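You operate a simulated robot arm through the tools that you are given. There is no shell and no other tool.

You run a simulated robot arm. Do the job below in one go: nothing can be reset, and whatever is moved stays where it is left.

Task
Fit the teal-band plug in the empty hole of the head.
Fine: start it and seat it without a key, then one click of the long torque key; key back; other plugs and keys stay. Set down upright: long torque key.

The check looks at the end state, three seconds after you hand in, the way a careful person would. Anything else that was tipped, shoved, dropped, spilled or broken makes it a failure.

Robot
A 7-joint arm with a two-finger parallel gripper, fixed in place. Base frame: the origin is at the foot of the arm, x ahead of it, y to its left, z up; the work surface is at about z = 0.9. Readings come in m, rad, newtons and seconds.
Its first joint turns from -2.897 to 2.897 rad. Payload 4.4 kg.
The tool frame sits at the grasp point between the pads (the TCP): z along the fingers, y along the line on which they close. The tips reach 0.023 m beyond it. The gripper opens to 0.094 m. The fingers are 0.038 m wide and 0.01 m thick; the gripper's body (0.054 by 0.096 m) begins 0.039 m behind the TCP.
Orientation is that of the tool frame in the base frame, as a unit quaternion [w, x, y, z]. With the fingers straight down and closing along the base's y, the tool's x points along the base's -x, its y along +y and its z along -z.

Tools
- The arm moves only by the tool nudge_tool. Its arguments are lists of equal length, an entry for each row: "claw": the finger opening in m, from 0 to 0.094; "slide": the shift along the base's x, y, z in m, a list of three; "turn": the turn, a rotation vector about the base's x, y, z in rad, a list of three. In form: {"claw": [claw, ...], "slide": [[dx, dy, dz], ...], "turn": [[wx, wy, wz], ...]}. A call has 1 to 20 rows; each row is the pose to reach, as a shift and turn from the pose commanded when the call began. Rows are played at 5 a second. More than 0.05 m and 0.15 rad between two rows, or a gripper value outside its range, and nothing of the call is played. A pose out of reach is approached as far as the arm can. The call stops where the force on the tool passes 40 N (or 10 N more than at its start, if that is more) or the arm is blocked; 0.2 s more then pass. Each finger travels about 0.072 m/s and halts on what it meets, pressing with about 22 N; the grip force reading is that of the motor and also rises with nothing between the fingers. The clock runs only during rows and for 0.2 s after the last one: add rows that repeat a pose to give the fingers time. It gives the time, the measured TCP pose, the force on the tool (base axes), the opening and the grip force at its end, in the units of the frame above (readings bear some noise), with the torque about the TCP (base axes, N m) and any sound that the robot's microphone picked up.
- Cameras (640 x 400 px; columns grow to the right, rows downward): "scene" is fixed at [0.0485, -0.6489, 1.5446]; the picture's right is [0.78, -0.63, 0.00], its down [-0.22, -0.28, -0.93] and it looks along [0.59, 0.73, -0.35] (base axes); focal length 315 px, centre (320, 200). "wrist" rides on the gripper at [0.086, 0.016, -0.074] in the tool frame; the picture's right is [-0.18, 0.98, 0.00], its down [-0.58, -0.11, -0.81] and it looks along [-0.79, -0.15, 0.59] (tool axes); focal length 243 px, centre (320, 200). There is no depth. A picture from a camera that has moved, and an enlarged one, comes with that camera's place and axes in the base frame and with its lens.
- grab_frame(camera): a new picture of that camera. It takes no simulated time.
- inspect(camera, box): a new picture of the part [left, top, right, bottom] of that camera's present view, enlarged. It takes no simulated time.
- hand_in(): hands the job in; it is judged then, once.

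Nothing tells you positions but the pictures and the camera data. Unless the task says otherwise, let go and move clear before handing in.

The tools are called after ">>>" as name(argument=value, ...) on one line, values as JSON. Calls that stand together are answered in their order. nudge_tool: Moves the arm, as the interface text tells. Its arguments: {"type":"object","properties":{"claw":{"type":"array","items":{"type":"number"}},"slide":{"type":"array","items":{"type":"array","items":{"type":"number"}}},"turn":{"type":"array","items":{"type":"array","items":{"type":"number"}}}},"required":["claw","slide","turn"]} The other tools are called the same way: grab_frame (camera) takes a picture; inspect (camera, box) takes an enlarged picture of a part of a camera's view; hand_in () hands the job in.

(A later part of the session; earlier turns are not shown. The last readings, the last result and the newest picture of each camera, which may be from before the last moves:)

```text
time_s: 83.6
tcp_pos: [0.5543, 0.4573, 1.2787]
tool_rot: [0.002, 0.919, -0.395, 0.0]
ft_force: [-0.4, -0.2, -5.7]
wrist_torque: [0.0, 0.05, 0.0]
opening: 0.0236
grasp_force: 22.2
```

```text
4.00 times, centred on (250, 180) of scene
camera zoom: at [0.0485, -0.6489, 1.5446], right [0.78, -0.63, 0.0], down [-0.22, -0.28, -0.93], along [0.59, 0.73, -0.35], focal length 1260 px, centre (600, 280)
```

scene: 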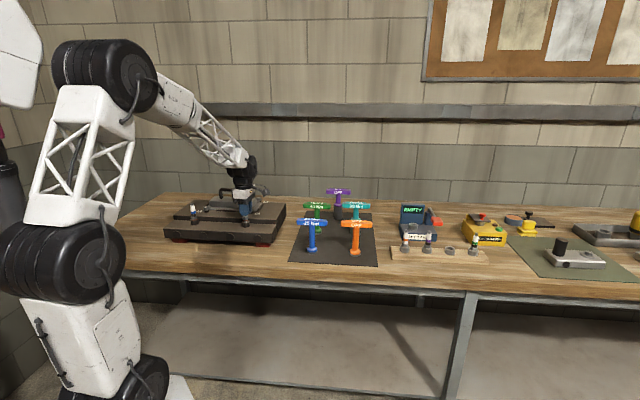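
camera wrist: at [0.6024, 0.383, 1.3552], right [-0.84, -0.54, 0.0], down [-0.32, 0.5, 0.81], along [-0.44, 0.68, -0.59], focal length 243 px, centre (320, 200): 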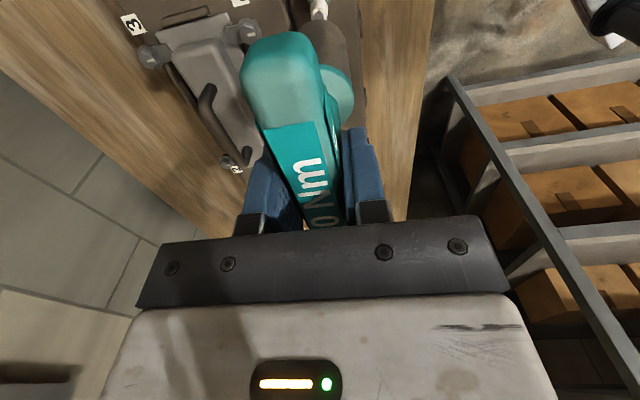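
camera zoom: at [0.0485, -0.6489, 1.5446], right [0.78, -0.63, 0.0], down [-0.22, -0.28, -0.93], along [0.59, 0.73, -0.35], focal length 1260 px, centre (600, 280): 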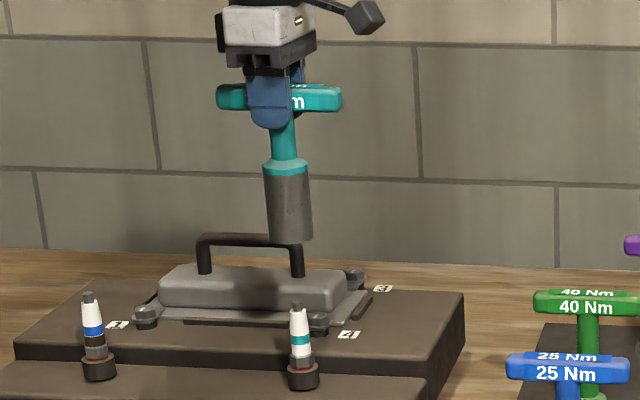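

The key hangs above the plug, so I'll zoom in to check the lateral alignment in both cameras.

>>> inspect(camera="scene", box=[234, 178, 266, 218])

>>> inspect(camera="wrist", box=[270, 0, 370, 60])

```text
10.00 times, centred on (250, 198) of scene
camera zoom: at [0.0485, -0.6489, 1.5446], right [0.78, -0.63, 0.0], down [-0.22, -0.28, -0.93], along [0.59, 0.73, -0.35], focal length 3151 px, centre (1020, 220)
```

zoom: 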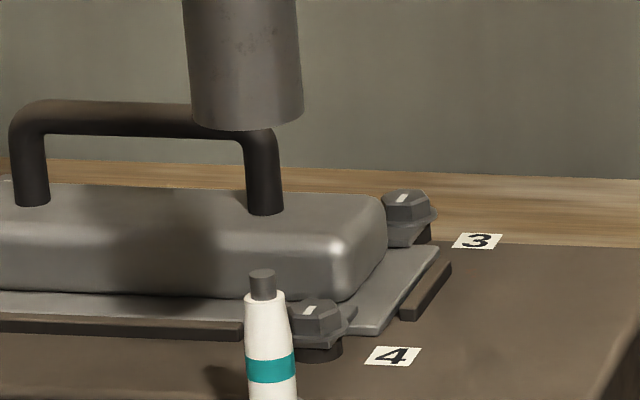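

```text
6.40 times, centred on (320, 30) of wrist
camera zoom: at [0.6024, 0.383, 1.3552], right [-0.84, -0.54, 0.0], down [-0.32, 0.5, 0.81], along [-0.44, 0.68, -0.59], focal length 1553 px, centre (320, 1288)
```

zoom: 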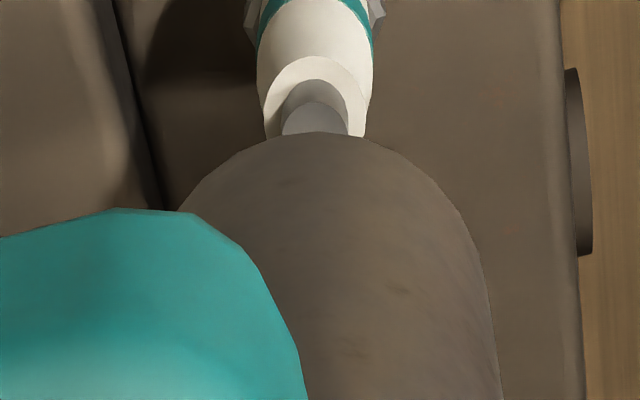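

Scene and wrist both show the socket over the plug to within about a millimetre. I'll lower slowly so the socket sleeves over the ceramic.

>>> nudge_tool(claw=[0, 0, 0, 0, 0, 0, 0, 0], slide=[[0, 0, -0.015], [0, 0, -0.03], [0, 0, -0.04], [0, 0, -0.05], [0, 0, -0.06], [0, 0, -0.07], [0, 0, -0.08], [0, 0, -0.08]], turn=[[0, 0, 0], [0, 0, 0], [0, 0, 0], [0, 0, 0], [0, 0, 0], [0, 0, 0], [0, 0, 0], [0, 0, 0]])

>>> inspect(camera="scene", box=[234, 185, 266, 225])

>>> inspect(camera="wrist", box=[220, 0, 420, 130])

```text
time_s: 85.4
tcp_pos: [0.5544, 0.457, 1.1991]
tool_rot: [0.002, 0.919, -0.394, -0.001]
ft_force: [0.3, 0.3, -5.6]
wrist_torque: [0.0, 0.0, -0.03]
opening: 0.0233
grasp_force: 22.5
```

```text
10.00 times, centred on (250, 205) of scene
camera zoom: at [0.0485, -0.6489, 1.5446], right [0.78, -0.63, 0.0], down [-0.22, -0.28, -0.93], along [0.59, 0.73, -0.35], focal length 3151 px, centre (1020, 150)
```

zoom: 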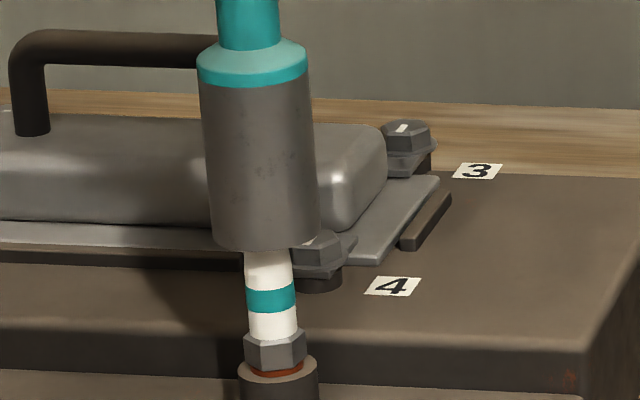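

```text
3.08 times, centred on (320, 65) of wrist
camera zoom: at [0.6027, 0.3827, 1.2753], right [-0.84, -0.54, 0.0], down [-0.32, 0.5, 0.81], along [-0.44, 0.68, -0.59], focal length 746 px, centre (320, 615)
```

zoom: 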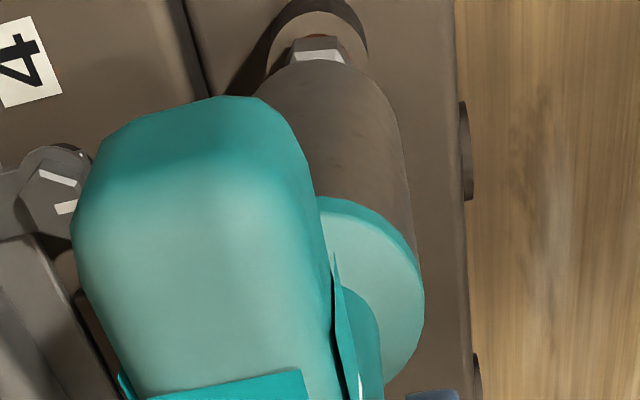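

The ceramic is inside the socket and still well aligned, with no contact. I'll continue down toward the hex.

>>> nudge_tool(claw=[0, 0, 0, 0, 0, 0], slide=[[-0.0003, 0.0002, -0.006], [-0.0005, 0.0004, -0.012], [-0.0005, 0.0004, -0.018], [-0.0005, 0.0004, -0.022], [-0.0005, 0.0004, -0.025], [-0.0005, 0.0004, -0.025]], turn=[[0, 0, 0], [0, 0, 0], [0, 0, 0], [0, 0, 0], [0, 0, 0], [0, 0, 0]])

>>> inspect(camera="scene", box=[234, 185, 266, 225])

>>> inspect(camera="wrist", box=[270, 0, 370, 60])

```text
time_s: 86.8
tcp_pos: [0.5543, 0.4573, 1.1754]
tool_rot: [0.001, 0.919, -0.394, 0.0]
ft_force: [0.2, 0.2, -5.6]
wrist_torque: [-0.02, -0.01, 0.01]
opening: 0.0234
grasp_force: 21.6
```

```text
10.00 times, centred on (250, 205) of scene
camera zoom: at [0.0485, -0.6489, 1.5446], right [0.78, -0.63, 0.0], down [-0.22, -0.28, -0.93], along [0.59, 0.73, -0.35], focal length 3151 px, centre (1020, 150)
```

zoom: 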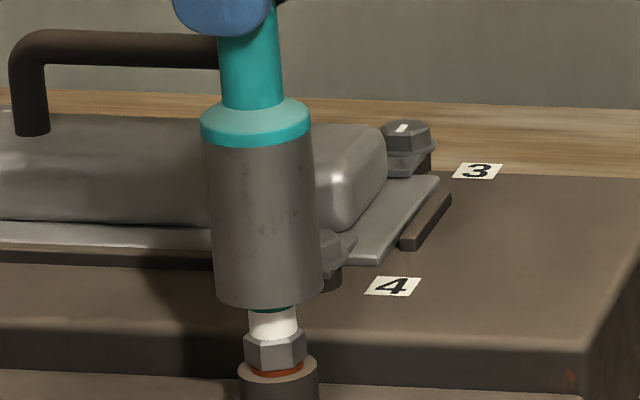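

```text
6.40 times, centred on (320, 30) of wrist
camera zoom: at [0.6018, 0.3828, 1.2508], right [-0.84, -0.54, 0.0], down [-0.32, 0.5, 0.81], along [-0.44, 0.68, -0.59], focal length 1553 px, centre (320, 1288)
```

zoom: 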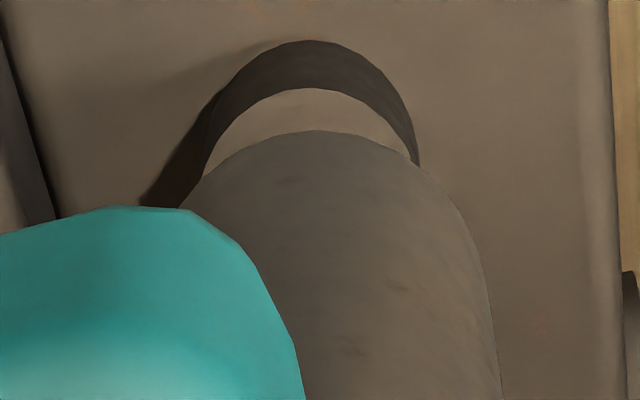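

Scene alignment is exact and the wrist view suggests a sub-millimetre trim. I'll apply it and lower further toward the hex.

>>> nudge_tool(claw=[0, 0, 0, 0, 0, 0], slide=[[0.0005, 0.0004, -0.003], [0.0005, 0.0004, -0.006], [0.0005, 0.0004, -0.009], [0.0005, 0.0004, -0.012], [0.0005, 0.0004, -0.015], [0.0005, 0.0004, -0.015]], turn=[[0, 0, 0], [0, 0, 0], [0, 0, 0], [0, 0, 0], [0, 0, 0], [0, 0, 0]])

>>> inspect(camera="scene", box=[234, 190, 266, 228])

>>> inspect(camera="wrist", box=[270, 0, 370, 60])

```text
time_s: 88.2
tcp_pos: [0.555, 0.4565, 1.1603]
tool_rot: [0.002, 0.919, -0.395, -0.001]
ft_force: [-0.1, -0.1, -6.3]
wrist_torque: [0.0, 0.0, 0.05]
opening: 0.0236
grasp_force: 22.2
```

```text
10.53 times, centred on (250, 209) of scene
camera zoom: at [0.0485, -0.6489, 1.5446], right [0.78, -0.63, 0.0], down [-0.22, -0.28, -0.93], along [0.59, 0.73, -0.35], focal length 3317 px, centre (1057, 105)
```

zoom: 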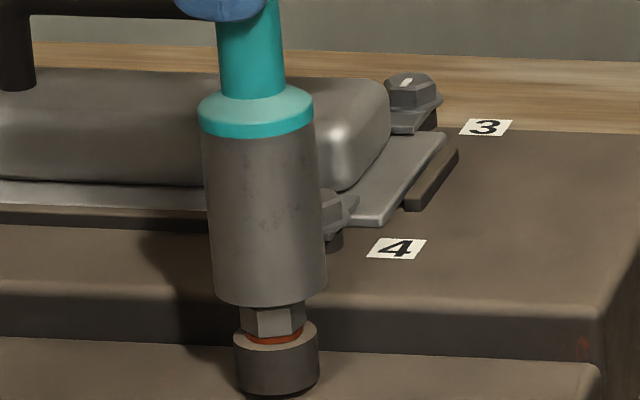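

```text
6.40 times, centred on (320, 30) of wrist
camera zoom: at [0.6023, 0.3834, 1.2363], right [-0.84, -0.54, 0.0], down [-0.32, 0.5, 0.81], along [-0.44, 0.68, -0.59], focal length 1553 px, centre (320, 1288)
```

zoom: 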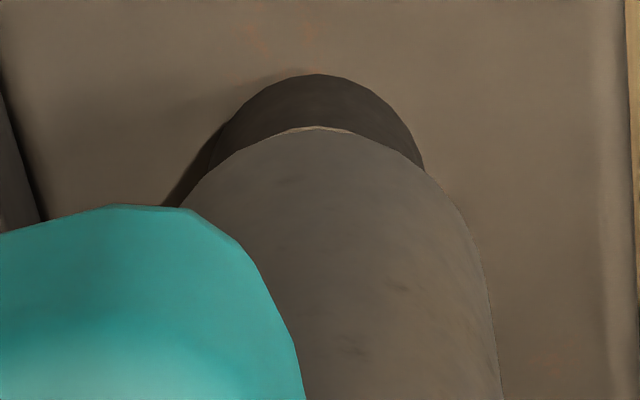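

Well aligned in both views and the socket rim is just above the hex. I'll lower in 1–2 mm steps while watching the force.

>>> nudge_tool(claw=[0, 0, 0, 0, 0], slide=[[0, 0, -0.0015], [0, 0, -0.003], [0, 0, -0.0045], [0, 0, -0.006], [0, 0, -0.006]], turn=[[0, 0, 0], [0, 0, 0], [0, 0, 0], [0, 0, 0], [0, 0, 0]])

>>> inspect(camera="scene", box=[234, 190, 266, 228])

```text
time_s: 89.4
tcp_pos: [0.5544, 0.4569, 1.1544]
tool_rot: [0.002, 0.919, -0.394, -0.002]
ft_force: [0.4, -0.2, -6.5]
wrist_torque: [0.03, -0.02, 0.0]
opening: 0.0233
grasp_force: 21.5
```

```text
10.53 times, centred on (250, 209) of scene
camera zoom: at [0.0485, -0.6489, 1.5446], right [0.78, -0.63, 0.0], down [-0.22, -0.28, -0.93], along [0.59, 0.73, -0.35], focal length 3317 px, centre (1057, 105)
```

zoom: 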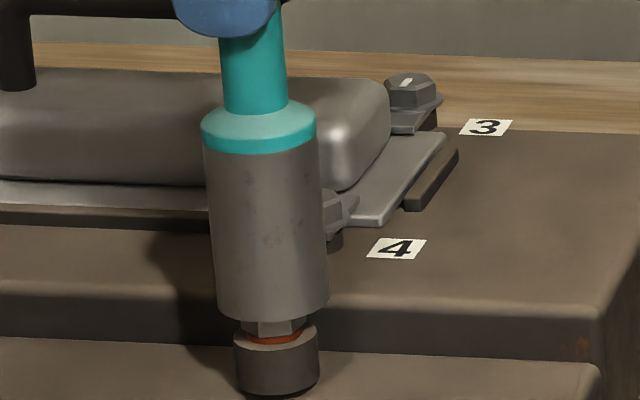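

>>> nudge_tool(claw=[0, 0, 0, 0, 0], slide=[[0, 0, -0.001], [0, 0, -0.002], [0, 0, -0.003], [0, 0, -0.004], [0, 0, -0.004]], turn=[[0, 0, 0], [0, 0, 0], [0, 0, 0], [0, 0, 0], [0, 0, 0]])

>>> inspect(camera="scene", box=[234, 190, 266, 228])

>>> inspect(camera="wrist", box=[270, 0, 370, 60])

```text
time_s: 90.6
tcp_pos: [0.5555, 0.4559, 1.1509]
tool_rot: [0.002, 0.919, -0.395, 0.0]
ft_force: [1.1, 0.4, -6.1]
wrist_torque: [0.0, 0.0, -0.01]
opening: 0.0235
grasp_force: 21.9
```

```text
10.53 times, centred on (250, 209) of scene
camera zoom: at [0.0485, -0.6489, 1.5446], right [0.78, -0.63, 0.0], down [-0.22, -0.28, -0.93], along [0.59, 0.73, -0.35], focal length 3317 px, centre (1057, 105)
```

zoom: 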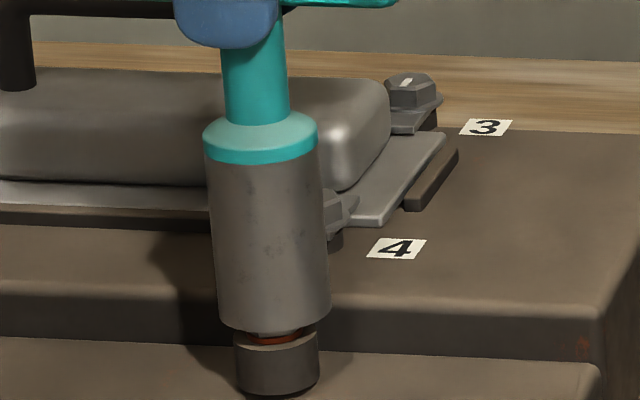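

```text
6.40 times, centred on (320, 30) of wrist
camera zoom: at [0.603, 0.3829, 1.2259], right [-0.84, -0.54, 0.0], down [-0.32, 0.5, 0.81], along [-0.44, 0.68, -0.59], focal length 1553 px, centre (320, 1288)
```

zoom: 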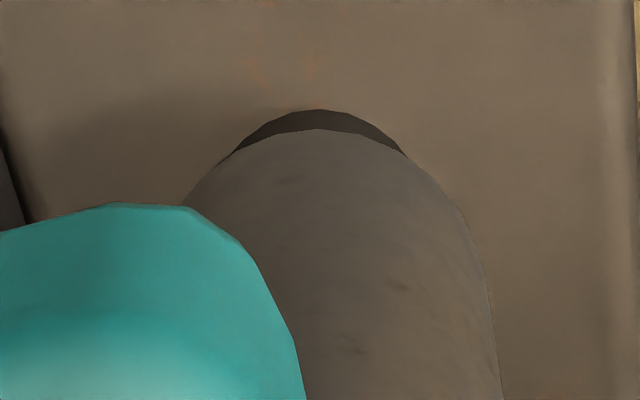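

The socket has slid down over the hex without resistance. I'll go a little deeper for full engagement.

>>> nudge_tool(claw=[0, 0, 0, 0, 0], slide=[[0, 0, -0.001], [0, 0, -0.002], [0, 0, -0.003], [0, 0, -0.004], [0, 0, -0.004]], turn=[[0, 0, 0], [0, 0, 0], [0, 0, 0], [0, 0, 0], [0, 0, 0]])

>>> inspect(camera="scene", box=[234, 190, 266, 228])

```text
time_s: 91.8
tcp_pos: [0.5537, 0.4572, 1.1452]
tool_rot: [0.003, 0.919, -0.395, -0.001]
ft_force: [0.0, -0.1, -5.3]
wrist_torque: [0.0, 0.02, 0.02]
opening: 0.0236
grasp_force: 22.3
```

```text
10.53 times, centred on (250, 209) of scene
camera zoom: at [0.0485, -0.6489, 1.5446], right [0.78, -0.63, 0.0], down [-0.22, -0.28, -0.93], along [0.59, 0.73, -0.35], focal length 3317 px, centre (1057, 105)
```

zoom: 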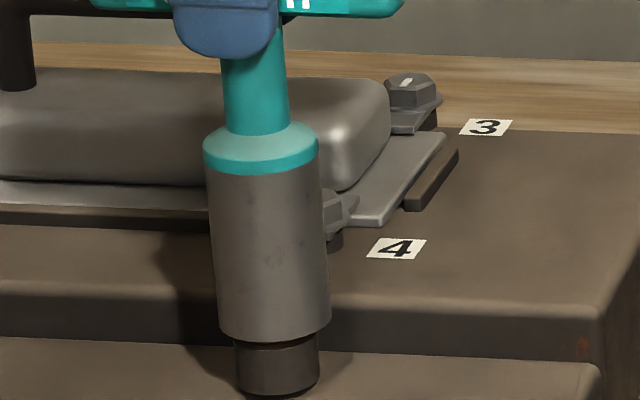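

>>> nudge_tool(claw=[0, 0, 0, 0, 0], slide=[[0, 0, -0.0008], [0, 0, -0.0016], [0, 0, -0.0024], [0, 0, -0.003], [0, 0, -0.003]], turn=[[0, 0, 0], [0, 0, 0], [0, 0, 0], [0, 0, 0], [0, 0, 0]])

>>> inspect(camera="scene", box=[234, 190, 266, 228])

```text
time_s: 93.0
tcp_pos: [0.5552, 0.458, 1.1439]
tool_rot: [0.001, 0.919, -0.395, -0.001]
ft_force: [0.3, -0.8, -5.6]
wrist_torque: [0.0, -0.04, 0.01]
opening: 0.0234
grasp_force: 22.1
```

```text
10.53 times, centred on (250, 209) of scene
camera zoom: at [0.0485, -0.6489, 1.5446], right [0.78, -0.63, 0.0], down [-0.22, -0.28, -0.93], along [0.59, 0.73, -0.35], focal length 3317 px, centre (1057, 105)
```

zoom: 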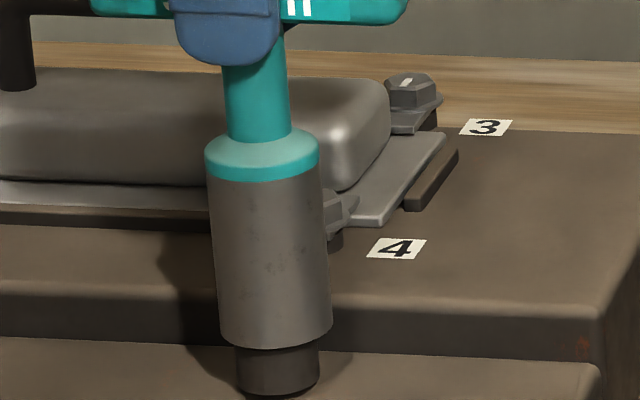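

The socket now covers the whole hex with no side load. I'll start turning clockwise in small steps and listen for a click.

>>> nudge_tool(claw=[0, 0, 0, 0], slide=[[0, 0, -0.0007], [0, 0, -0.001], [0, 0, -0.001], [0, 0, -0.001]], turn=[[0, 0, 0], [0, 0, -0.05], [0, 0, -0.1], [0, 0, -0.1]])

>>> inspect(camera="scene", box=[234, 175, 266, 228])

```text
time_s: 94.0
tcp_pos: [0.5555, 0.4567, 1.1424]
tool_rot: [0.001, 0.898, -0.44, -0.001]
ft_force: [0.0, -0.4, -5.9]
wrist_torque: [0.04, 0.0, 0.0]
opening: 0.0234
grasp_force: 22.1
```

```text
7.55 times, centred on (250, 202) of scene
camera zoom: at [0.0485, -0.6489, 1.5446], right [0.78, -0.63, 0.0], down [-0.22, -0.28, -0.93], along [0.59, 0.73, -0.35], focal length 2378 px, centre (848, 189)
```

zoom: 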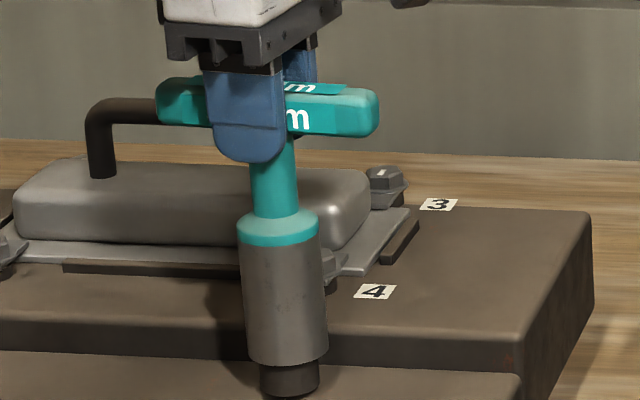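

No torque yet. I'll continue in small clockwise steps.

>>> nudge_tool(claw=[0, 0, 0, 0], slide=[[0, 0, 0], [0, 0, 0], [0, 0, 0], [0, 0, 0]], turn=[[0, 0, -0.05], [0, 0, -0.1], [0, 0, -0.15], [0, 0, -0.15]])

>>> nudge_tool(claw=[0, 0, 0, 0], slide=[[0, 0, 0], [0, 0, 0], [0, 0, 0], [0, 0, 0]], turn=[[0, 0, -0.05], [0, 0, -0.1], [0, 0, -0.15], [0, 0, -0.15]])

```text
time_s: 95.0
tcp_pos: [0.5546, 0.4567, 1.1426]
tool_rot: [0.001, 0.863, -0.506, -0.001]
ft_force: [0.2, -0.6, -5.8]
wrist_torque: [0.02, -0.01, 0.0]
opening: 0.0235
grasp_force: 22.2
```

```text
time_s: 96.0
tcp_pos: [0.5541, 0.4569, 1.1414]
tool_rot: [0.002, 0.822, -0.569, -0.001]
ft_force: [0.4, 0.5, -6.4]
wrist_torque: [0.0, -0.01, 0.0]
opening: 0.0235
grasp_force: 21.9
```

There's still no resistance, so the socket may not be fully down. I'll lower until it rests on something.

>>> nudge_tool(claw=[0, 0, 0, 0], slide=[[0, 0, -0.0007], [0, 0, -0.0014], [0, 0, -0.002], [0, 0, -0.002]], turn=[[0, 0, 0], [0, 0, 0], [0, 0, 0], [0, 0, 0]])

>>> inspect(camera="scene", box=[234, 190, 266, 228])

```text
time_s: 97.0
tcp_pos: [0.5544, 0.4563, 1.1399]
tool_rot: [0.002, 0.822, -0.569, -0.001]
ft_force: [-0.3, 1.3, 3.1]
wrist_torque: [0.11, 0.09, 0.04]
opening: 0.0237
grasp_force: 21.9
```

```text
10.53 times, centred on (250, 209) of scene
camera zoom: at [0.0485, -0.6489, 1.5446], right [0.78, -0.63, 0.0], down [-0.22, -0.28, -0.93], along [0.59, 0.73, -0.35], focal length 3317 px, centre (1057, 105)
```

zoom: 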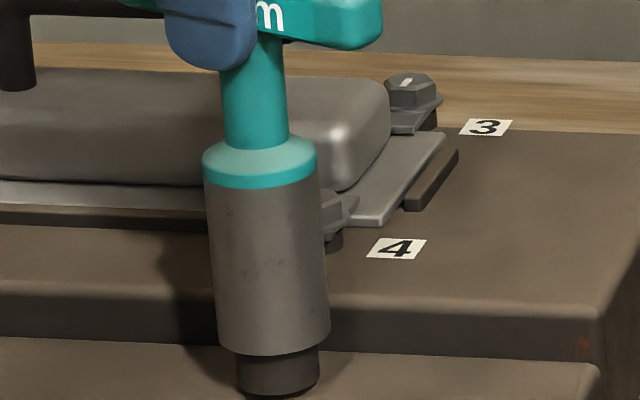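

The socket now rests on the collar with a light contact of about 9 N. I'll resume turning clockwise in small steps.

>>> nudge_tool(claw=[0, 0, 0, 0], slide=[[0, 0, 0], [0, 0, 0], [0, 0, 0], [0, 0, 0]], turn=[[0, 0, -0.05], [0, 0, -0.1], [0, 0, -0.15], [0, 0, -0.15]])

>>> inspect(camera="scene", box=[234, 175, 266, 228])

```text
time_s: 98.0
tcp_pos: [0.5547, 0.4577, 1.1405]
tool_rot: [0.0, 0.777, -0.629, -0.001]
ft_force: [1.3, 0.6, 4.5]
wrist_torque: [0.03, -0.14, 0.19]
opening: 0.0237
grasp_force: 21.9
```

```text
7.55 times, centred on (250, 202) of scene
camera zoom: at [0.0485, -0.6489, 1.5446], right [0.78, -0.63, 0.0], down [-0.22, -0.28, -0.93], along [0.59, 0.73, -0.35], focal length 2378 px, centre (848, 189)
```

zoom: 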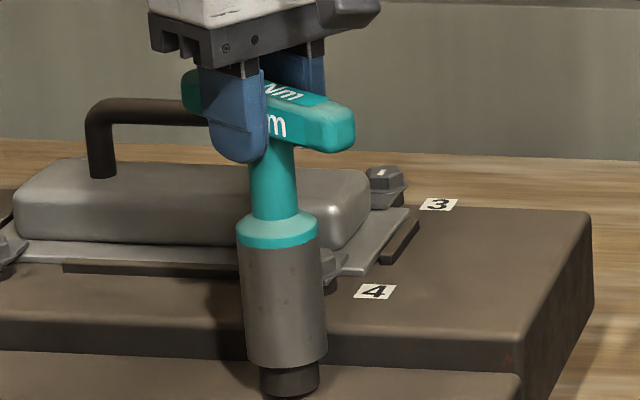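

A torque of 0.19 Nm is appearing. I'll continue gently.

>>> nudge_tool(claw=[0, 0, 0, 0], slide=[[0, 0, 0], [0, 0, 0], [0, 0, 0], [0, 0, 0]], turn=[[0, 0, -0.05], [0, 0, -0.1], [0, 0, -0.15], [0, 0, -0.15]])

```text
time_s: 99.0
tcp_pos: [0.556, 0.4572, 1.1397]
tool_rot: [0.002, 0.728, -0.686, -0.001]
ft_force: [2.1, 2.7, 7.1]
wrist_torque: [0.14, -0.21, 0.4]
opening: 0.0236
grasp_force: 22.0
```

Torque is building steadily, now 0.40 Nm. I'll keep going in small steps and listen for the click.

>>> nudge_tool(claw=[0, 0, 0, 0], slide=[[0, 0, 0], [0, 0, 0], [0, 0, 0], [0, 0, 0]], turn=[[0, 0, -0.04], [0, 0, -0.08], [0, 0, -0.12], [0, 0, -0.12]])

>>> inspect(camera="scene", box=[234, 175, 266, 228])

>>> inspect(camera="wrist", box=[220, 20, 400, 240])

```text
time_s: 100.0
tcp_pos: [0.5542, 0.4567, 1.1401]
tool_rot: [-0.002, -0.684, 0.729, 0.001]
ft_force: [1.7, 4.3, 11.4]
wrist_torque: [0.24, -0.15, 0.37]
opening: 0.0237
grasp_force: 22.5
```

```text
7.55 times, centred on (250, 202) of scene
camera zoom: at [0.0485, -0.6489, 1.5446], right [0.78, -0.63, 0.0], down [-0.22, -0.28, -0.93], along [0.59, 0.73, -0.35], focal length 2378 px, centre (848, 189)
```

zoom: 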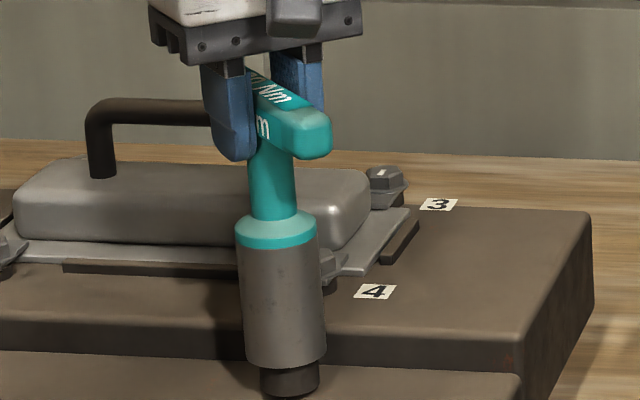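

```text
1.82 times, centred on (310, 130) of wrist
camera zoom: at [0.5335, 0.3715, 1.2166], right [-0.97, 0.24, 0.0], down [0.15, 0.57, 0.81], along [0.19, 0.78, -0.59], focal length 441 px, centre (338, 327)
```

zoom: 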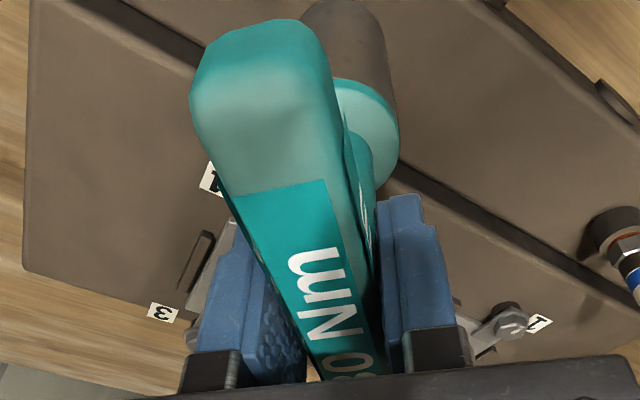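

Torque has plateaued near 0.4 Nm while the vertical load has grown, so part of this may be rim friction. I'll ease the downward pressure slightly and see what torque remains.

>>> nudge_tool(claw=[0, 0, 0], slide=[[0, 0, 0.0003], [0, 0, 0.0005], [0, 0, 0.0005]], turn=[[0, 0, 0], [0, 0, 0], [0, 0, 0]])

```text
time_s: 100.8
tcp_pos: [0.5536, 0.458, 1.1408]
tool_rot: [-0.001, -0.686, 0.727, 0.001]
ft_force: [3.0, 3.9, 8.8]
wrist_torque: [0.22, -0.21, 0.4]
opening: 0.0239
grasp_force: 22.0
```

>>> nudge_tool(claw=[0, 0, 0], slide=[[0, 0, 0.0005], [0, 0, 0.001], [0, 0, 0.001]], turn=[[0, 0, 0], [0, 0, 0], [0, 0, 0]])

>>> inspect(camera="scene", box=[234, 190, 266, 228])

```text
time_s: 101.6
tcp_pos: [0.5544, 0.4571, 1.1409]
tool_rot: [-0.002, -0.685, 0.728, 0.002]
ft_force: [1.2, 0.3, -0.2]
wrist_torque: [-0.06, -0.13, 0.38]
opening: 0.0239
grasp_force: 22.2
```

```text
10.53 times, centred on (250, 209) of scene
camera zoom: at [0.0485, -0.6489, 1.5446], right [0.78, -0.63, 0.0], down [-0.22, -0.28, -0.93], along [0.59, 0.73, -0.35], focal length 3317 px, centre (1057, 105)
```

zoom: 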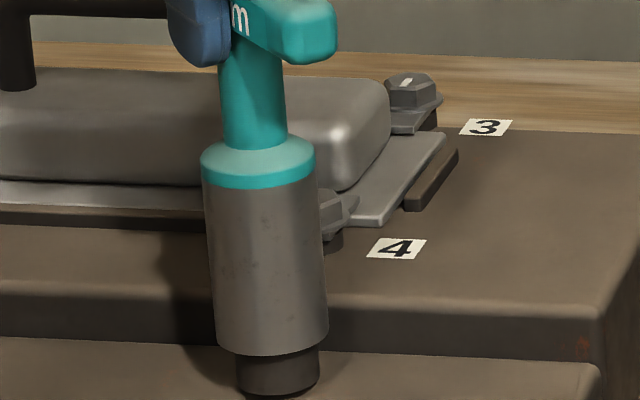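

The torque holds at 0.38 Nm with almost no vertical load, so the socket really is driving the hex. I'll turn further.

>>> nudge_tool(claw=[0, 0, 0, 0], slide=[[0, 0, 0], [0, 0, 0], [0, 0, 0], [0, 0, 0]], turn=[[0, 0, -0.04], [0, 0, -0.08], [0, 0, -0.12], [0, 0, -0.12]])

>>> inspect(camera="wrist", box=[220, 20, 400, 240])

>>> inspect(camera="scene", box=[234, 175, 266, 228])

```text
time_s: 102.6
tcp_pos: [0.5545, 0.4572, 1.1423]
tool_rot: [-0.001, -0.641, 0.768, 0.002]
ft_force: [0.3, -0.2, -5.7]
wrist_torque: [0.0, 0.01, 0.38]
opening: 0.0241
grasp_force: 22.0
```

```text
1.82 times, centred on (310, 130) of wrist
camera zoom: at [0.5235, 0.3748, 1.2175], right [-0.93, 0.36, 0.0], down [0.21, 0.55, 0.81], along [0.29, 0.75, -0.59], focal length 441 px, centre (338, 327)
```

zoom: 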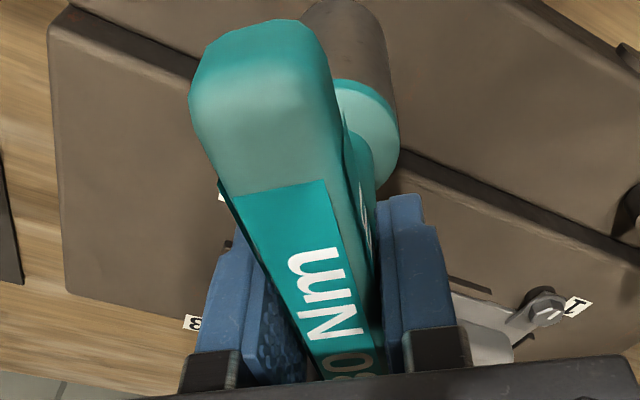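

```text
7.55 times, centred on (250, 202) of scene
camera zoom: at [0.0485, -0.6489, 1.5446], right [0.78, -0.63, 0.0], down [-0.22, -0.28, -0.93], along [0.59, 0.73, -0.35], focal length 2378 px, centre (848, 189)
```

zoom: 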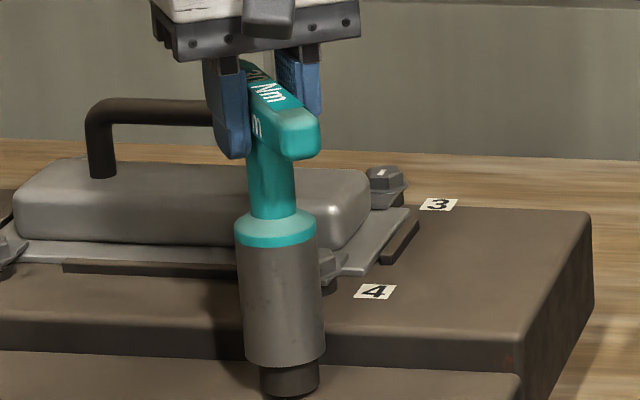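

The key is turning with the gripper at about 0.38 Nm as the plug tightens. I'll carry on in small steps, alert for the click.

>>> nudge_tool(claw=[0, 0, 0, 0], slide=[[0, 0, 0], [0, 0, 0], [0, 0, 0], [0, 0, 0]], turn=[[0, 0, -0.04], [0, 0, -0.08], [0, 0, -0.12], [0, 0, -0.12]])

>>> inspect(camera="scene", box=[234, 175, 266, 228])

```text
time_s: 103.6
tcp_pos: [0.5552, 0.4567, 1.1415]
tool_rot: [0.0, -0.593, 0.805, 0.002]
ft_force: [-0.8, 0.7, -6.0]
wrist_torque: [-0.01, -0.03, 0.36]
opening: 0.0237
grasp_force: 22.0
```

```text
7.55 times, centred on (250, 202) of scene
camera zoom: at [0.0485, -0.6489, 1.5446], right [0.78, -0.63, 0.0], down [-0.22, -0.28, -0.93], along [0.59, 0.73, -0.35], focal length 2378 px, centre (848, 189)
```

zoom: 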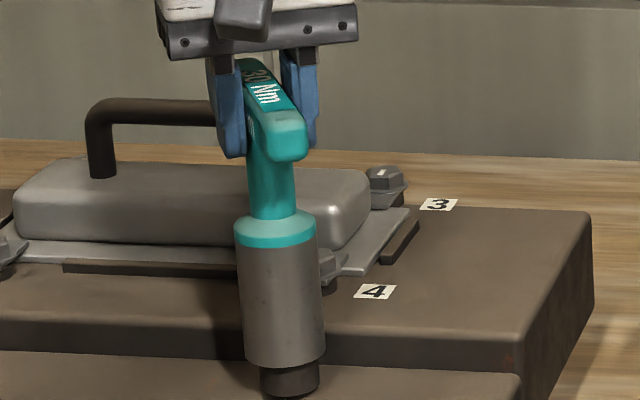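

>>> nudge_tool(claw=[0, 0, 0, 0], slide=[[0, 0, 0], [0, 0, 0], [0, 0, 0], [0, 0, 0]], turn=[[0, 0, -0.04], [0, 0, -0.08], [0, 0, -0.12], [0, 0, -0.12]])

>>> inspect(camera="scene", box=[234, 175, 266, 228])

>>> inspect(camera="wrist", box=[220, 20, 400, 240])

```text
time_s: 104.6
tcp_pos: [0.5552, 0.4574, 1.1415]
tool_rot: [-0.001, -0.545, 0.839, 0.001]
ft_force: [1.0, 0.5, -6.1]
wrist_torque: [-0.01, -0.01, 0.52]
opening: 0.0236
grasp_force: 21.9
```

```text
7.55 times, centred on (250, 202) of scene
camera zoom: at [0.0485, -0.6489, 1.5446], right [0.78, -0.63, 0.0], down [-0.22, -0.28, -0.93], along [0.59, 0.73, -0.35], focal length 2378 px, centre (848, 189)
```

zoom: 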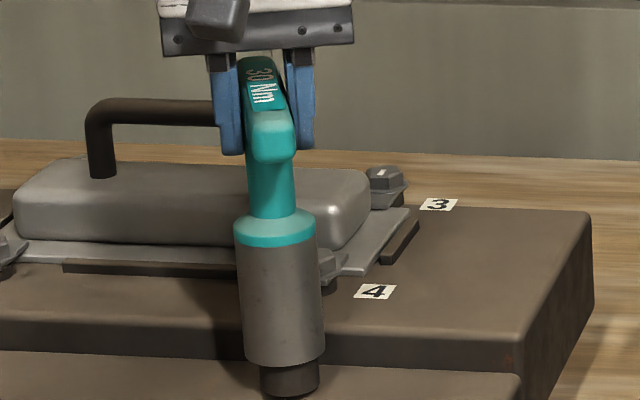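

```text
1.82 times, centred on (310, 130) of wrist
camera zoom: at [0.5051, 0.3843, 1.2178], right [-0.82, 0.57, 0.0], down [0.34, 0.49, 0.81], along [0.46, 0.66, -0.59], focal length 441 px, centre (338, 327)
```

zoom: 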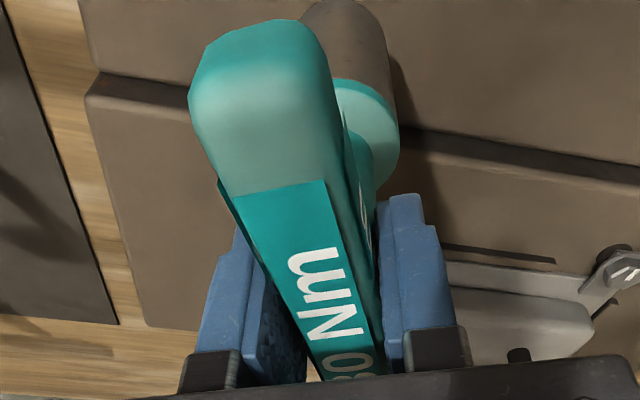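

Torque is up to 0.52 Nm and rising, so I'll use smaller steps now.

>>> nudge_tool(claw=[0, 0, 0], slide=[[0, 0, 0], [0, 0, 0], [0, 0, 0]], turn=[[0, 0, -0.03], [0, 0, -0.06], [0, 0, -0.06]])

```text
time_s: 105.4
tcp_pos: [0.5558, 0.4569, 1.1416]
tool_rot: [0.0, -0.518, 0.855, 0.002]
ft_force: [-0.3, 0.2, -5.9]
wrist_torque: [0.01, -0.04, 0.57]
opening: 0.0236
grasp_force: 22.1
```

>>> nudge_tool(claw=[0, 0, 0], slide=[[0, 0, 0], [0, 0, 0], [0, 0, 0]], turn=[[0, 0, -0.03], [0, 0, -0.06], [0, 0, -0.06]])

```text
time_s: 106.2
tcp_pos: [0.5544, 0.4572, 1.1419]
tool_rot: [-0.001, -0.493, 0.87, 0.001]
ft_force: [-0.4, 0.2, -6.5]
wrist_torque: [0.0, -0.01, 0.71]
opening: 0.0238
grasp_force: 22.1
```

The torque is now 0.71 Nm with no sound yet. I'll continue in small increments.

>>> nudge_tool(claw=[0, 0, 0], slide=[[0, 0, 0], [0, 0, 0], [0, 0, 0]], turn=[[0, 0, -0.025], [0, 0, -0.05], [0, 0, -0.05]])

```text
time_s: 107.0
tcp_pos: [0.5536, 0.4555, 1.141]
tool_rot: [-0.002, -0.472, 0.882, 0.002]
ft_force: [1.0, 0.4, -6.4]
wrist_torque: [0.01, 0.02, 0.79]
opening: 0.0241
grasp_force: 22.1
```

>>> nudge_tool(claw=[0, 0, 0], slide=[[0, 0, 0], [0, 0, 0], [0, 0, 0]], turn=[[0, 0, -0.025], [0, 0, -0.05], [0, 0, -0.05]])

>>> inspect(camera="wrist", box=[220, 20, 400, 240])

```text
time_s: 107.8
tcp_pos: [0.5552, 0.4566, 1.1421]
tool_rot: [-0.001, -0.449, 0.894, 0.002]
ft_force: [-0.7, 0.4, -6.1]
wrist_torque: [0.04, 0.04, 0.83]
opening: 0.0238
grasp_force: 22.1
```

```text
1.82 times, centred on (310, 130) of wrist
camera zoom: at [0.4901, 0.3972, 1.2177], right [-0.68, 0.73, 0.0], down [0.44, 0.4, 0.81], along [0.59, 0.55, -0.59], focal length 441 px, centre (338, 327)
```

zoom: 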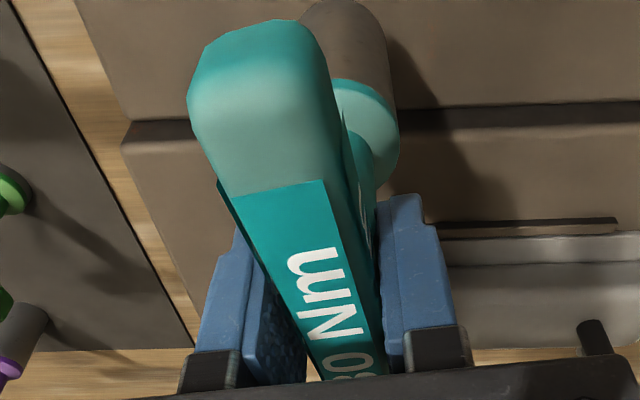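

>>> nudge_tool(claw=[0, 0, 0], slide=[[0, 0, 0], [0, 0, 0], [0, 0, 0]], turn=[[0, 0, -0.025], [0, 0, -0.05], [0, 0, -0.05]])

```text
time_s: 108.6
tcp_pos: [0.5545, 0.4582, 1.142]
tool_rot: [-0.001, -0.427, 0.904, 0.002]
ft_force: [0.5, 0.8, -6.5]
wrist_torque: [0.03, -0.02, 0.95]
opening: 0.0239
grasp_force: 21.5
```

Torque is at 0.95 Nm and still rising without slipping, so I'll continue.

>>> nudge_tool(claw=[0, 0, 0], slide=[[0, 0, 0], [0, 0, 0], [0, 0, 0]], turn=[[0, 0, -0.02], [0, 0, -0.04], [0, 0, -0.04]])

```text
time_s: 109.4
tcp_pos: [0.555, 0.4569, 1.1422]
tool_rot: [-0.001, -0.408, 0.913, 0.001]
ft_force: [0.2, 0.0, -6.0]
wrist_torque: [0.01, 0.0, 0.99]
opening: 0.024
grasp_force: 21.7
```

>>> nudge_tool(claw=[0, 0, 0], slide=[[0, 0, 0], [0, 0, 0], [0, 0, 0]], turn=[[0, 0, -0.02], [0, 0, -0.04], [0, 0, -0.04]])

>>> inspect(camera="wrist", box=[220, 20, 400, 240])

>>> inspect(camera="scene", box=[234, 175, 266, 228])

```text
time_s: 110.2
tcp_pos: [0.5554, 0.4571, 1.1408]
tool_rot: [0.0, -0.39, 0.921, 0.001]
ft_force: [-0.8, 0.7, -5.5]
wrist_torque: [0.03, -0.05, 0.99]
opening: 0.0242
grasp_force: 22.1
```

```text
1.82 times, centred on (310, 130) of wrist
camera zoom: at [0.4835, 0.406, 1.2179], right [-0.58, 0.82, 0.0], down [0.49, 0.34, 0.81], along [0.66, 0.47, -0.59], focal length 441 px, centre (338, 327)
```

zoom: 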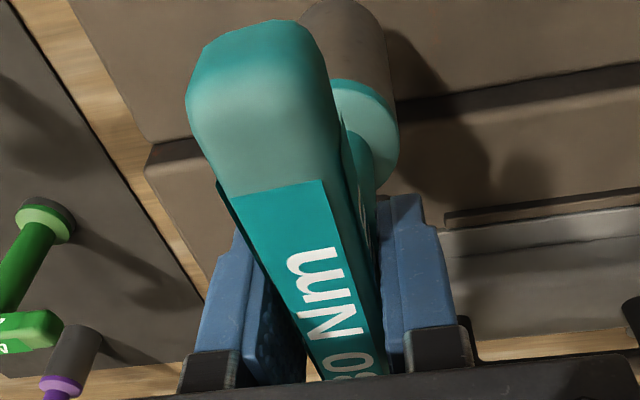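

```text
7.55 times, centred on (250, 202) of scene
camera zoom: at [0.0485, -0.6489, 1.5446], right [0.78, -0.63, 0.0], down [-0.22, -0.28, -0.93], along [0.59, 0.73, -0.35], focal length 2378 px, centre (848, 189)
```

zoom: 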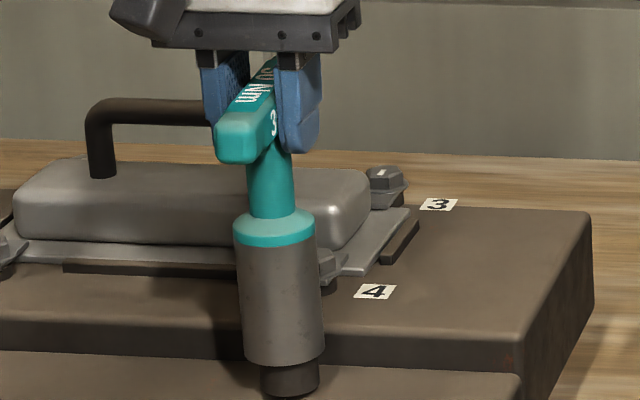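

>>> nudge_tool(claw=[0, 0, 0], slide=[[0, 0, 0], [0, 0, 0], [0, 0, 0]], turn=[[0, 0, -0.02], [0, 0, -0.04], [0, 0, -0.04]])

```text
time_s: 111.0
tcp_pos: [0.5549, 0.4563, 1.1424]
tool_rot: [-0.001, -0.372, 0.928, 0.002]
ft_force: [0.3, -0.2, -6.8]
wrist_torque: [0.02, 0.01, 1.04]
opening: 0.024
grasp_force: 22.1
```

>>> nudge_tool(claw=[0, 0, 0], slide=[[0, 0, 0], [0, 0, 0], [0, 0, 0]], turn=[[0, 0, -0.02], [0, 0, -0.04], [0, 0, -0.04]])

```text
time_s: 111.8
tcp_pos: [0.5551, 0.4561, 1.1424]
tool_rot: [-0.001, -0.353, 0.936, 0.002]
ft_force: [-0.9, -0.8, -6.4]
wrist_torque: [0.02, 0.0, 1.02]
opening: 0.0241
grasp_force: 21.8
```

>>> nudge_tool(claw=[0, 0, 0, 0], slide=[[0, 0, 0], [0, 0, 0], [0, 0, 0], [0, 0, 0]], turn=[[0, 0, -0.02], [0, 0, -0.04], [0, 0, -0.06], [0, 0, -0.06]])

>>> inspect(camera="wrist", box=[220, 20, 400, 240])

>>> inspect(camera="scene", box=[234, 175, 266, 228])

```text
time_s: 112.8
tcp_pos: [0.5538, 0.4565, 1.1418]
tool_rot: [-0.001, -0.325, 0.946, 0.001]
ft_force: [0.4, -0.5, -5.5]
wrist_torque: [-0.01, 0.01, 0.99]
opening: 0.0239
grasp_force: 21.5
```

```text
1.82 times, centred on (310, 130) of wrist
camera zoom: at [0.4766, 0.4159, 1.2178], right [-0.46, 0.89, 0.0], down [0.53, 0.27, 0.81], along [0.72, 0.37, -0.59], focal length 441 px, centre (338, 327)
```

zoom: 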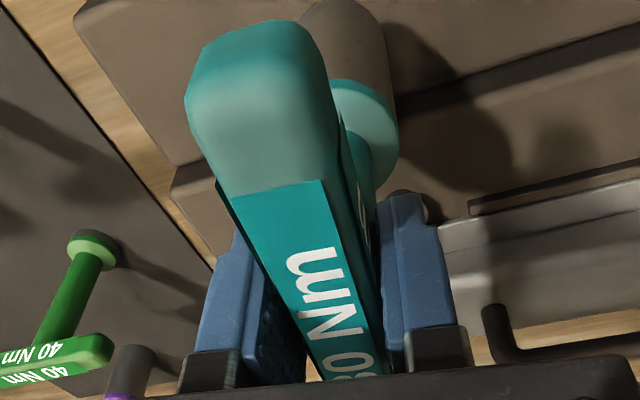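

```text
7.55 times, centred on (250, 202) of scene
camera zoom: at [0.0485, -0.6489, 1.5446], right [0.78, -0.63, 0.0], down [-0.22, -0.28, -0.93], along [0.59, 0.73, -0.35], focal length 2378 px, centre (848, 189)
```

zoom: 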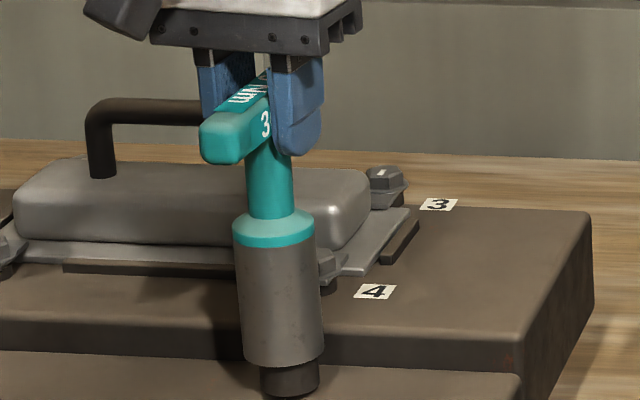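

The label shows no slip between the bar and the pads, so the key and plug are still turning together at about 1 Nm. I'll keep going in small steps.

>>> nudge_tool(claw=[0, 0, 0, 0], slide=[[0, 0, 0], [0, 0, 0], [0, 0, 0], [0, 0, 0]], turn=[[0, 0, -0.025], [0, 0, -0.05], [0, 0, -0.075], [0, 0, -0.075]])

```text
time_s: 113.8
tcp_pos: [0.5547, 0.4571, 1.1422]
tool_rot: [0.0, -0.289, 0.957, 0.001]
ft_force: [0.5, 0.2, -5.8]
wrist_torque: [-0.03, -0.02, 1.01]
opening: 0.0243
grasp_force: 22.2
```

>>> nudge_tool(claw=[0, 0, 0, 0], slide=[[0, 0, 0], [0, 0, 0], [0, 0, 0], [0, 0, 0]], turn=[[0, 0, -0.025], [0, 0, -0.05], [0, 0, -0.075], [0, 0, -0.075]])

>>> inspect(camera="wrist", box=[220, 20, 400, 240])

>>> inspect(camera="scene", box=[234, 175, 266, 228])

```text
time_s: 114.8
tcp_pos: [0.5555, 0.4585, 1.1414]
tool_rot: [-0.001, -0.251, 0.968, 0.002]
ft_force: [-0.2, -0.1, -5.7]
wrist_torque: [0.01, -0.01, 1.01]
opening: 0.0242
grasp_force: 22.0
```

```text
1.82 times, centred on (310, 130) of wrist
camera zoom: at [0.4716, 0.4286, 1.2177], right [-0.32, 0.95, 0.0], down [0.56, 0.19, 0.81], along [0.76, 0.26, -0.59], focal length 441 px, centre (338, 327)
```

zoom: 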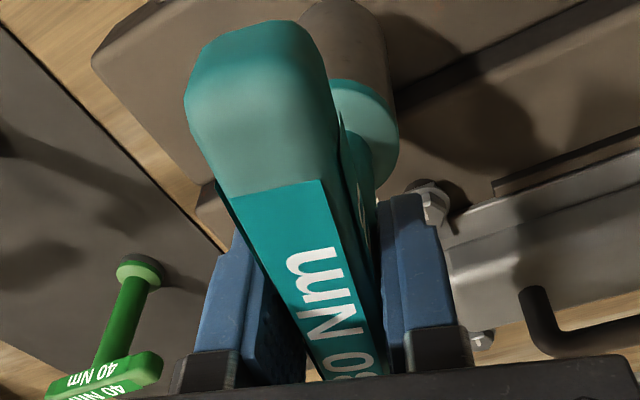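

```text
7.55 times, centred on (250, 202) of scene
camera zoom: at [0.0485, -0.6489, 1.5446], right [0.78, -0.63, 0.0], down [-0.22, -0.28, -0.93], along [0.59, 0.73, -0.35], focal length 2378 px, centre (848, 189)
```

zoom: 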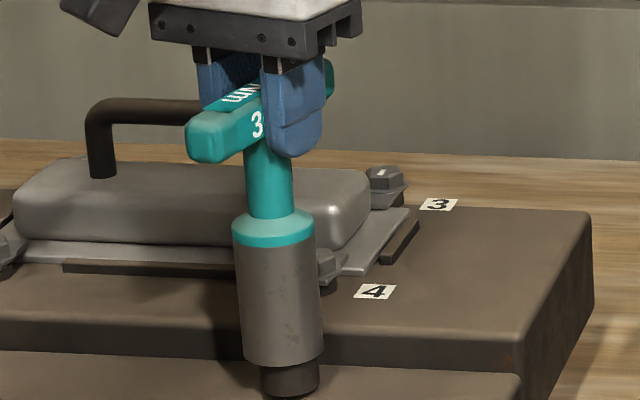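

>>> inspect(camera="scene", box=[238, 203, 256, 223])

>>> nudge_tool(claw=[0, 0, 0, 0], slide=[[0, 0, 0], [0, 0, 0], [0, 0, 0], [0, 0, 0]], turn=[[0, 0, -0.025], [0, 0, -0.05], [0, 0, -0.075], [0, 0, -0.075]])

>>> inspect(camera="scene", box=[238, 203, 256, 223])

```text
16.00 times, centred on (247, 213) of scene
camera zoom: at [0.0485, -0.6489, 1.5446], right [0.78, -0.63, 0.0], down [-0.22, -0.28, -0.93], along [0.59, 0.73, -0.35], focal length 5041 px, centre (1488, -8)
```

zoom: 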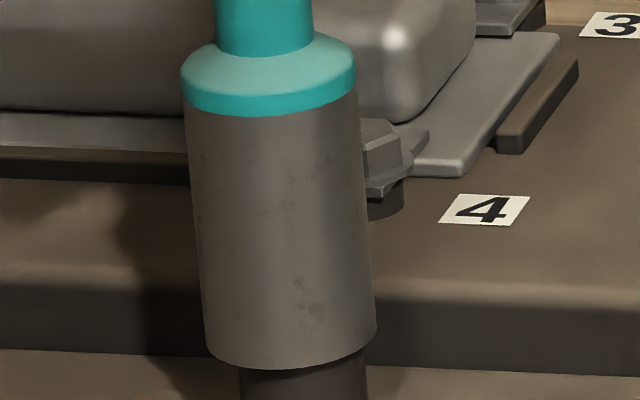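

```text
time_s: 115.8
tcp_pos: [0.5565, 0.4562, 1.1416]
tool_rot: [-0.001, -0.217, 0.976, 0.002]
ft_force: [0.5, -0.1, -5.8]
wrist_torque: [0.02, -0.01, 1.0]
opening: 0.0245
grasp_force: 22.3
```

```text
16.00 times, centred on (247, 213) of scene
camera zoom: at [0.0485, -0.6489, 1.5446], right [0.78, -0.63, 0.0], down [-0.22, -0.28, -0.93], along [0.59, 0.73, -0.35], focal length 5041 px, centre (1488, -8)
```

zoom: 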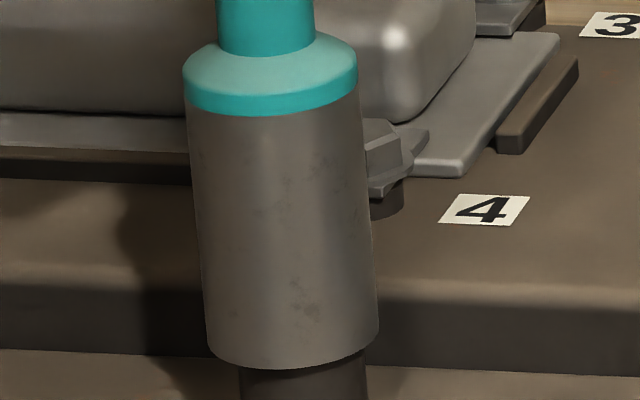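

The mark on the socket moved with the handle, so the whole key is turning against a steady 1 Nm. I'll continue a little further and watch for a change.

>>> nudge_tool(claw=[0, 0, 0, 0, 0], slide=[[0, 0, 0], [0, 0, 0], [0, 0, 0], [0, 0, 0], [0, 0, 0]], turn=[[0, 0, -0.025], [0, 0, -0.05], [0, 0, -0.075], [0, 0, -0.1], [0, 0, -0.1]])

>>> inspect(camera="scene", box=[238, 203, 256, 223])

>>> grab_frame(camera="wrist")

```text
time_s: 117.0
tcp_pos: [0.5535, 0.4551, 1.1408]
tool_rot: [-0.001, -0.167, 0.986, 0.002]
ft_force: [0.7, 1.2, -5.8]
wrist_torque: [-0.04, 0.03, 0.97]
opening: 0.0244
grasp_force: 22.3
```

```text
16.00 times, centred on (247, 213) of scene
camera zoom: at [0.0485, -0.6489, 1.5446], right [0.78, -0.63, 0.0], down [-0.22, -0.28, -0.93], along [0.59, 0.73, -0.35], focal length 5041 px, centre (1488, -8)
```

zoom: 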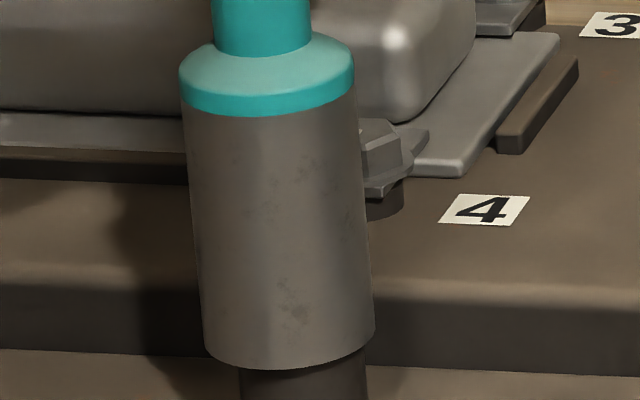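

```text
taken
camera wrist: at [0.4675, 0.4431, 1.2179], right [-0.15, 0.99, 0.0], down [0.59, 0.09, 0.81], along [0.8, 0.12, -0.59], focal length 243 px, centre (320, 200)
```

wrist: 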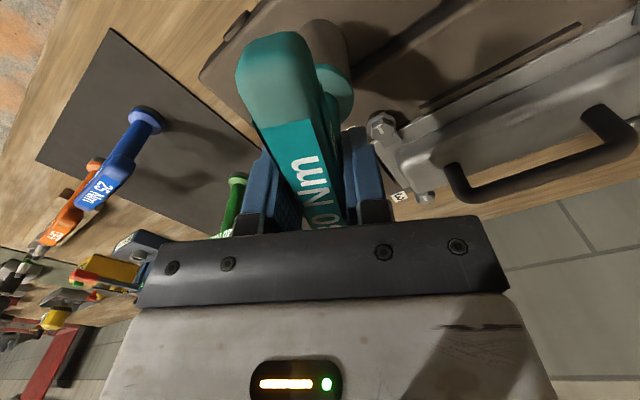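

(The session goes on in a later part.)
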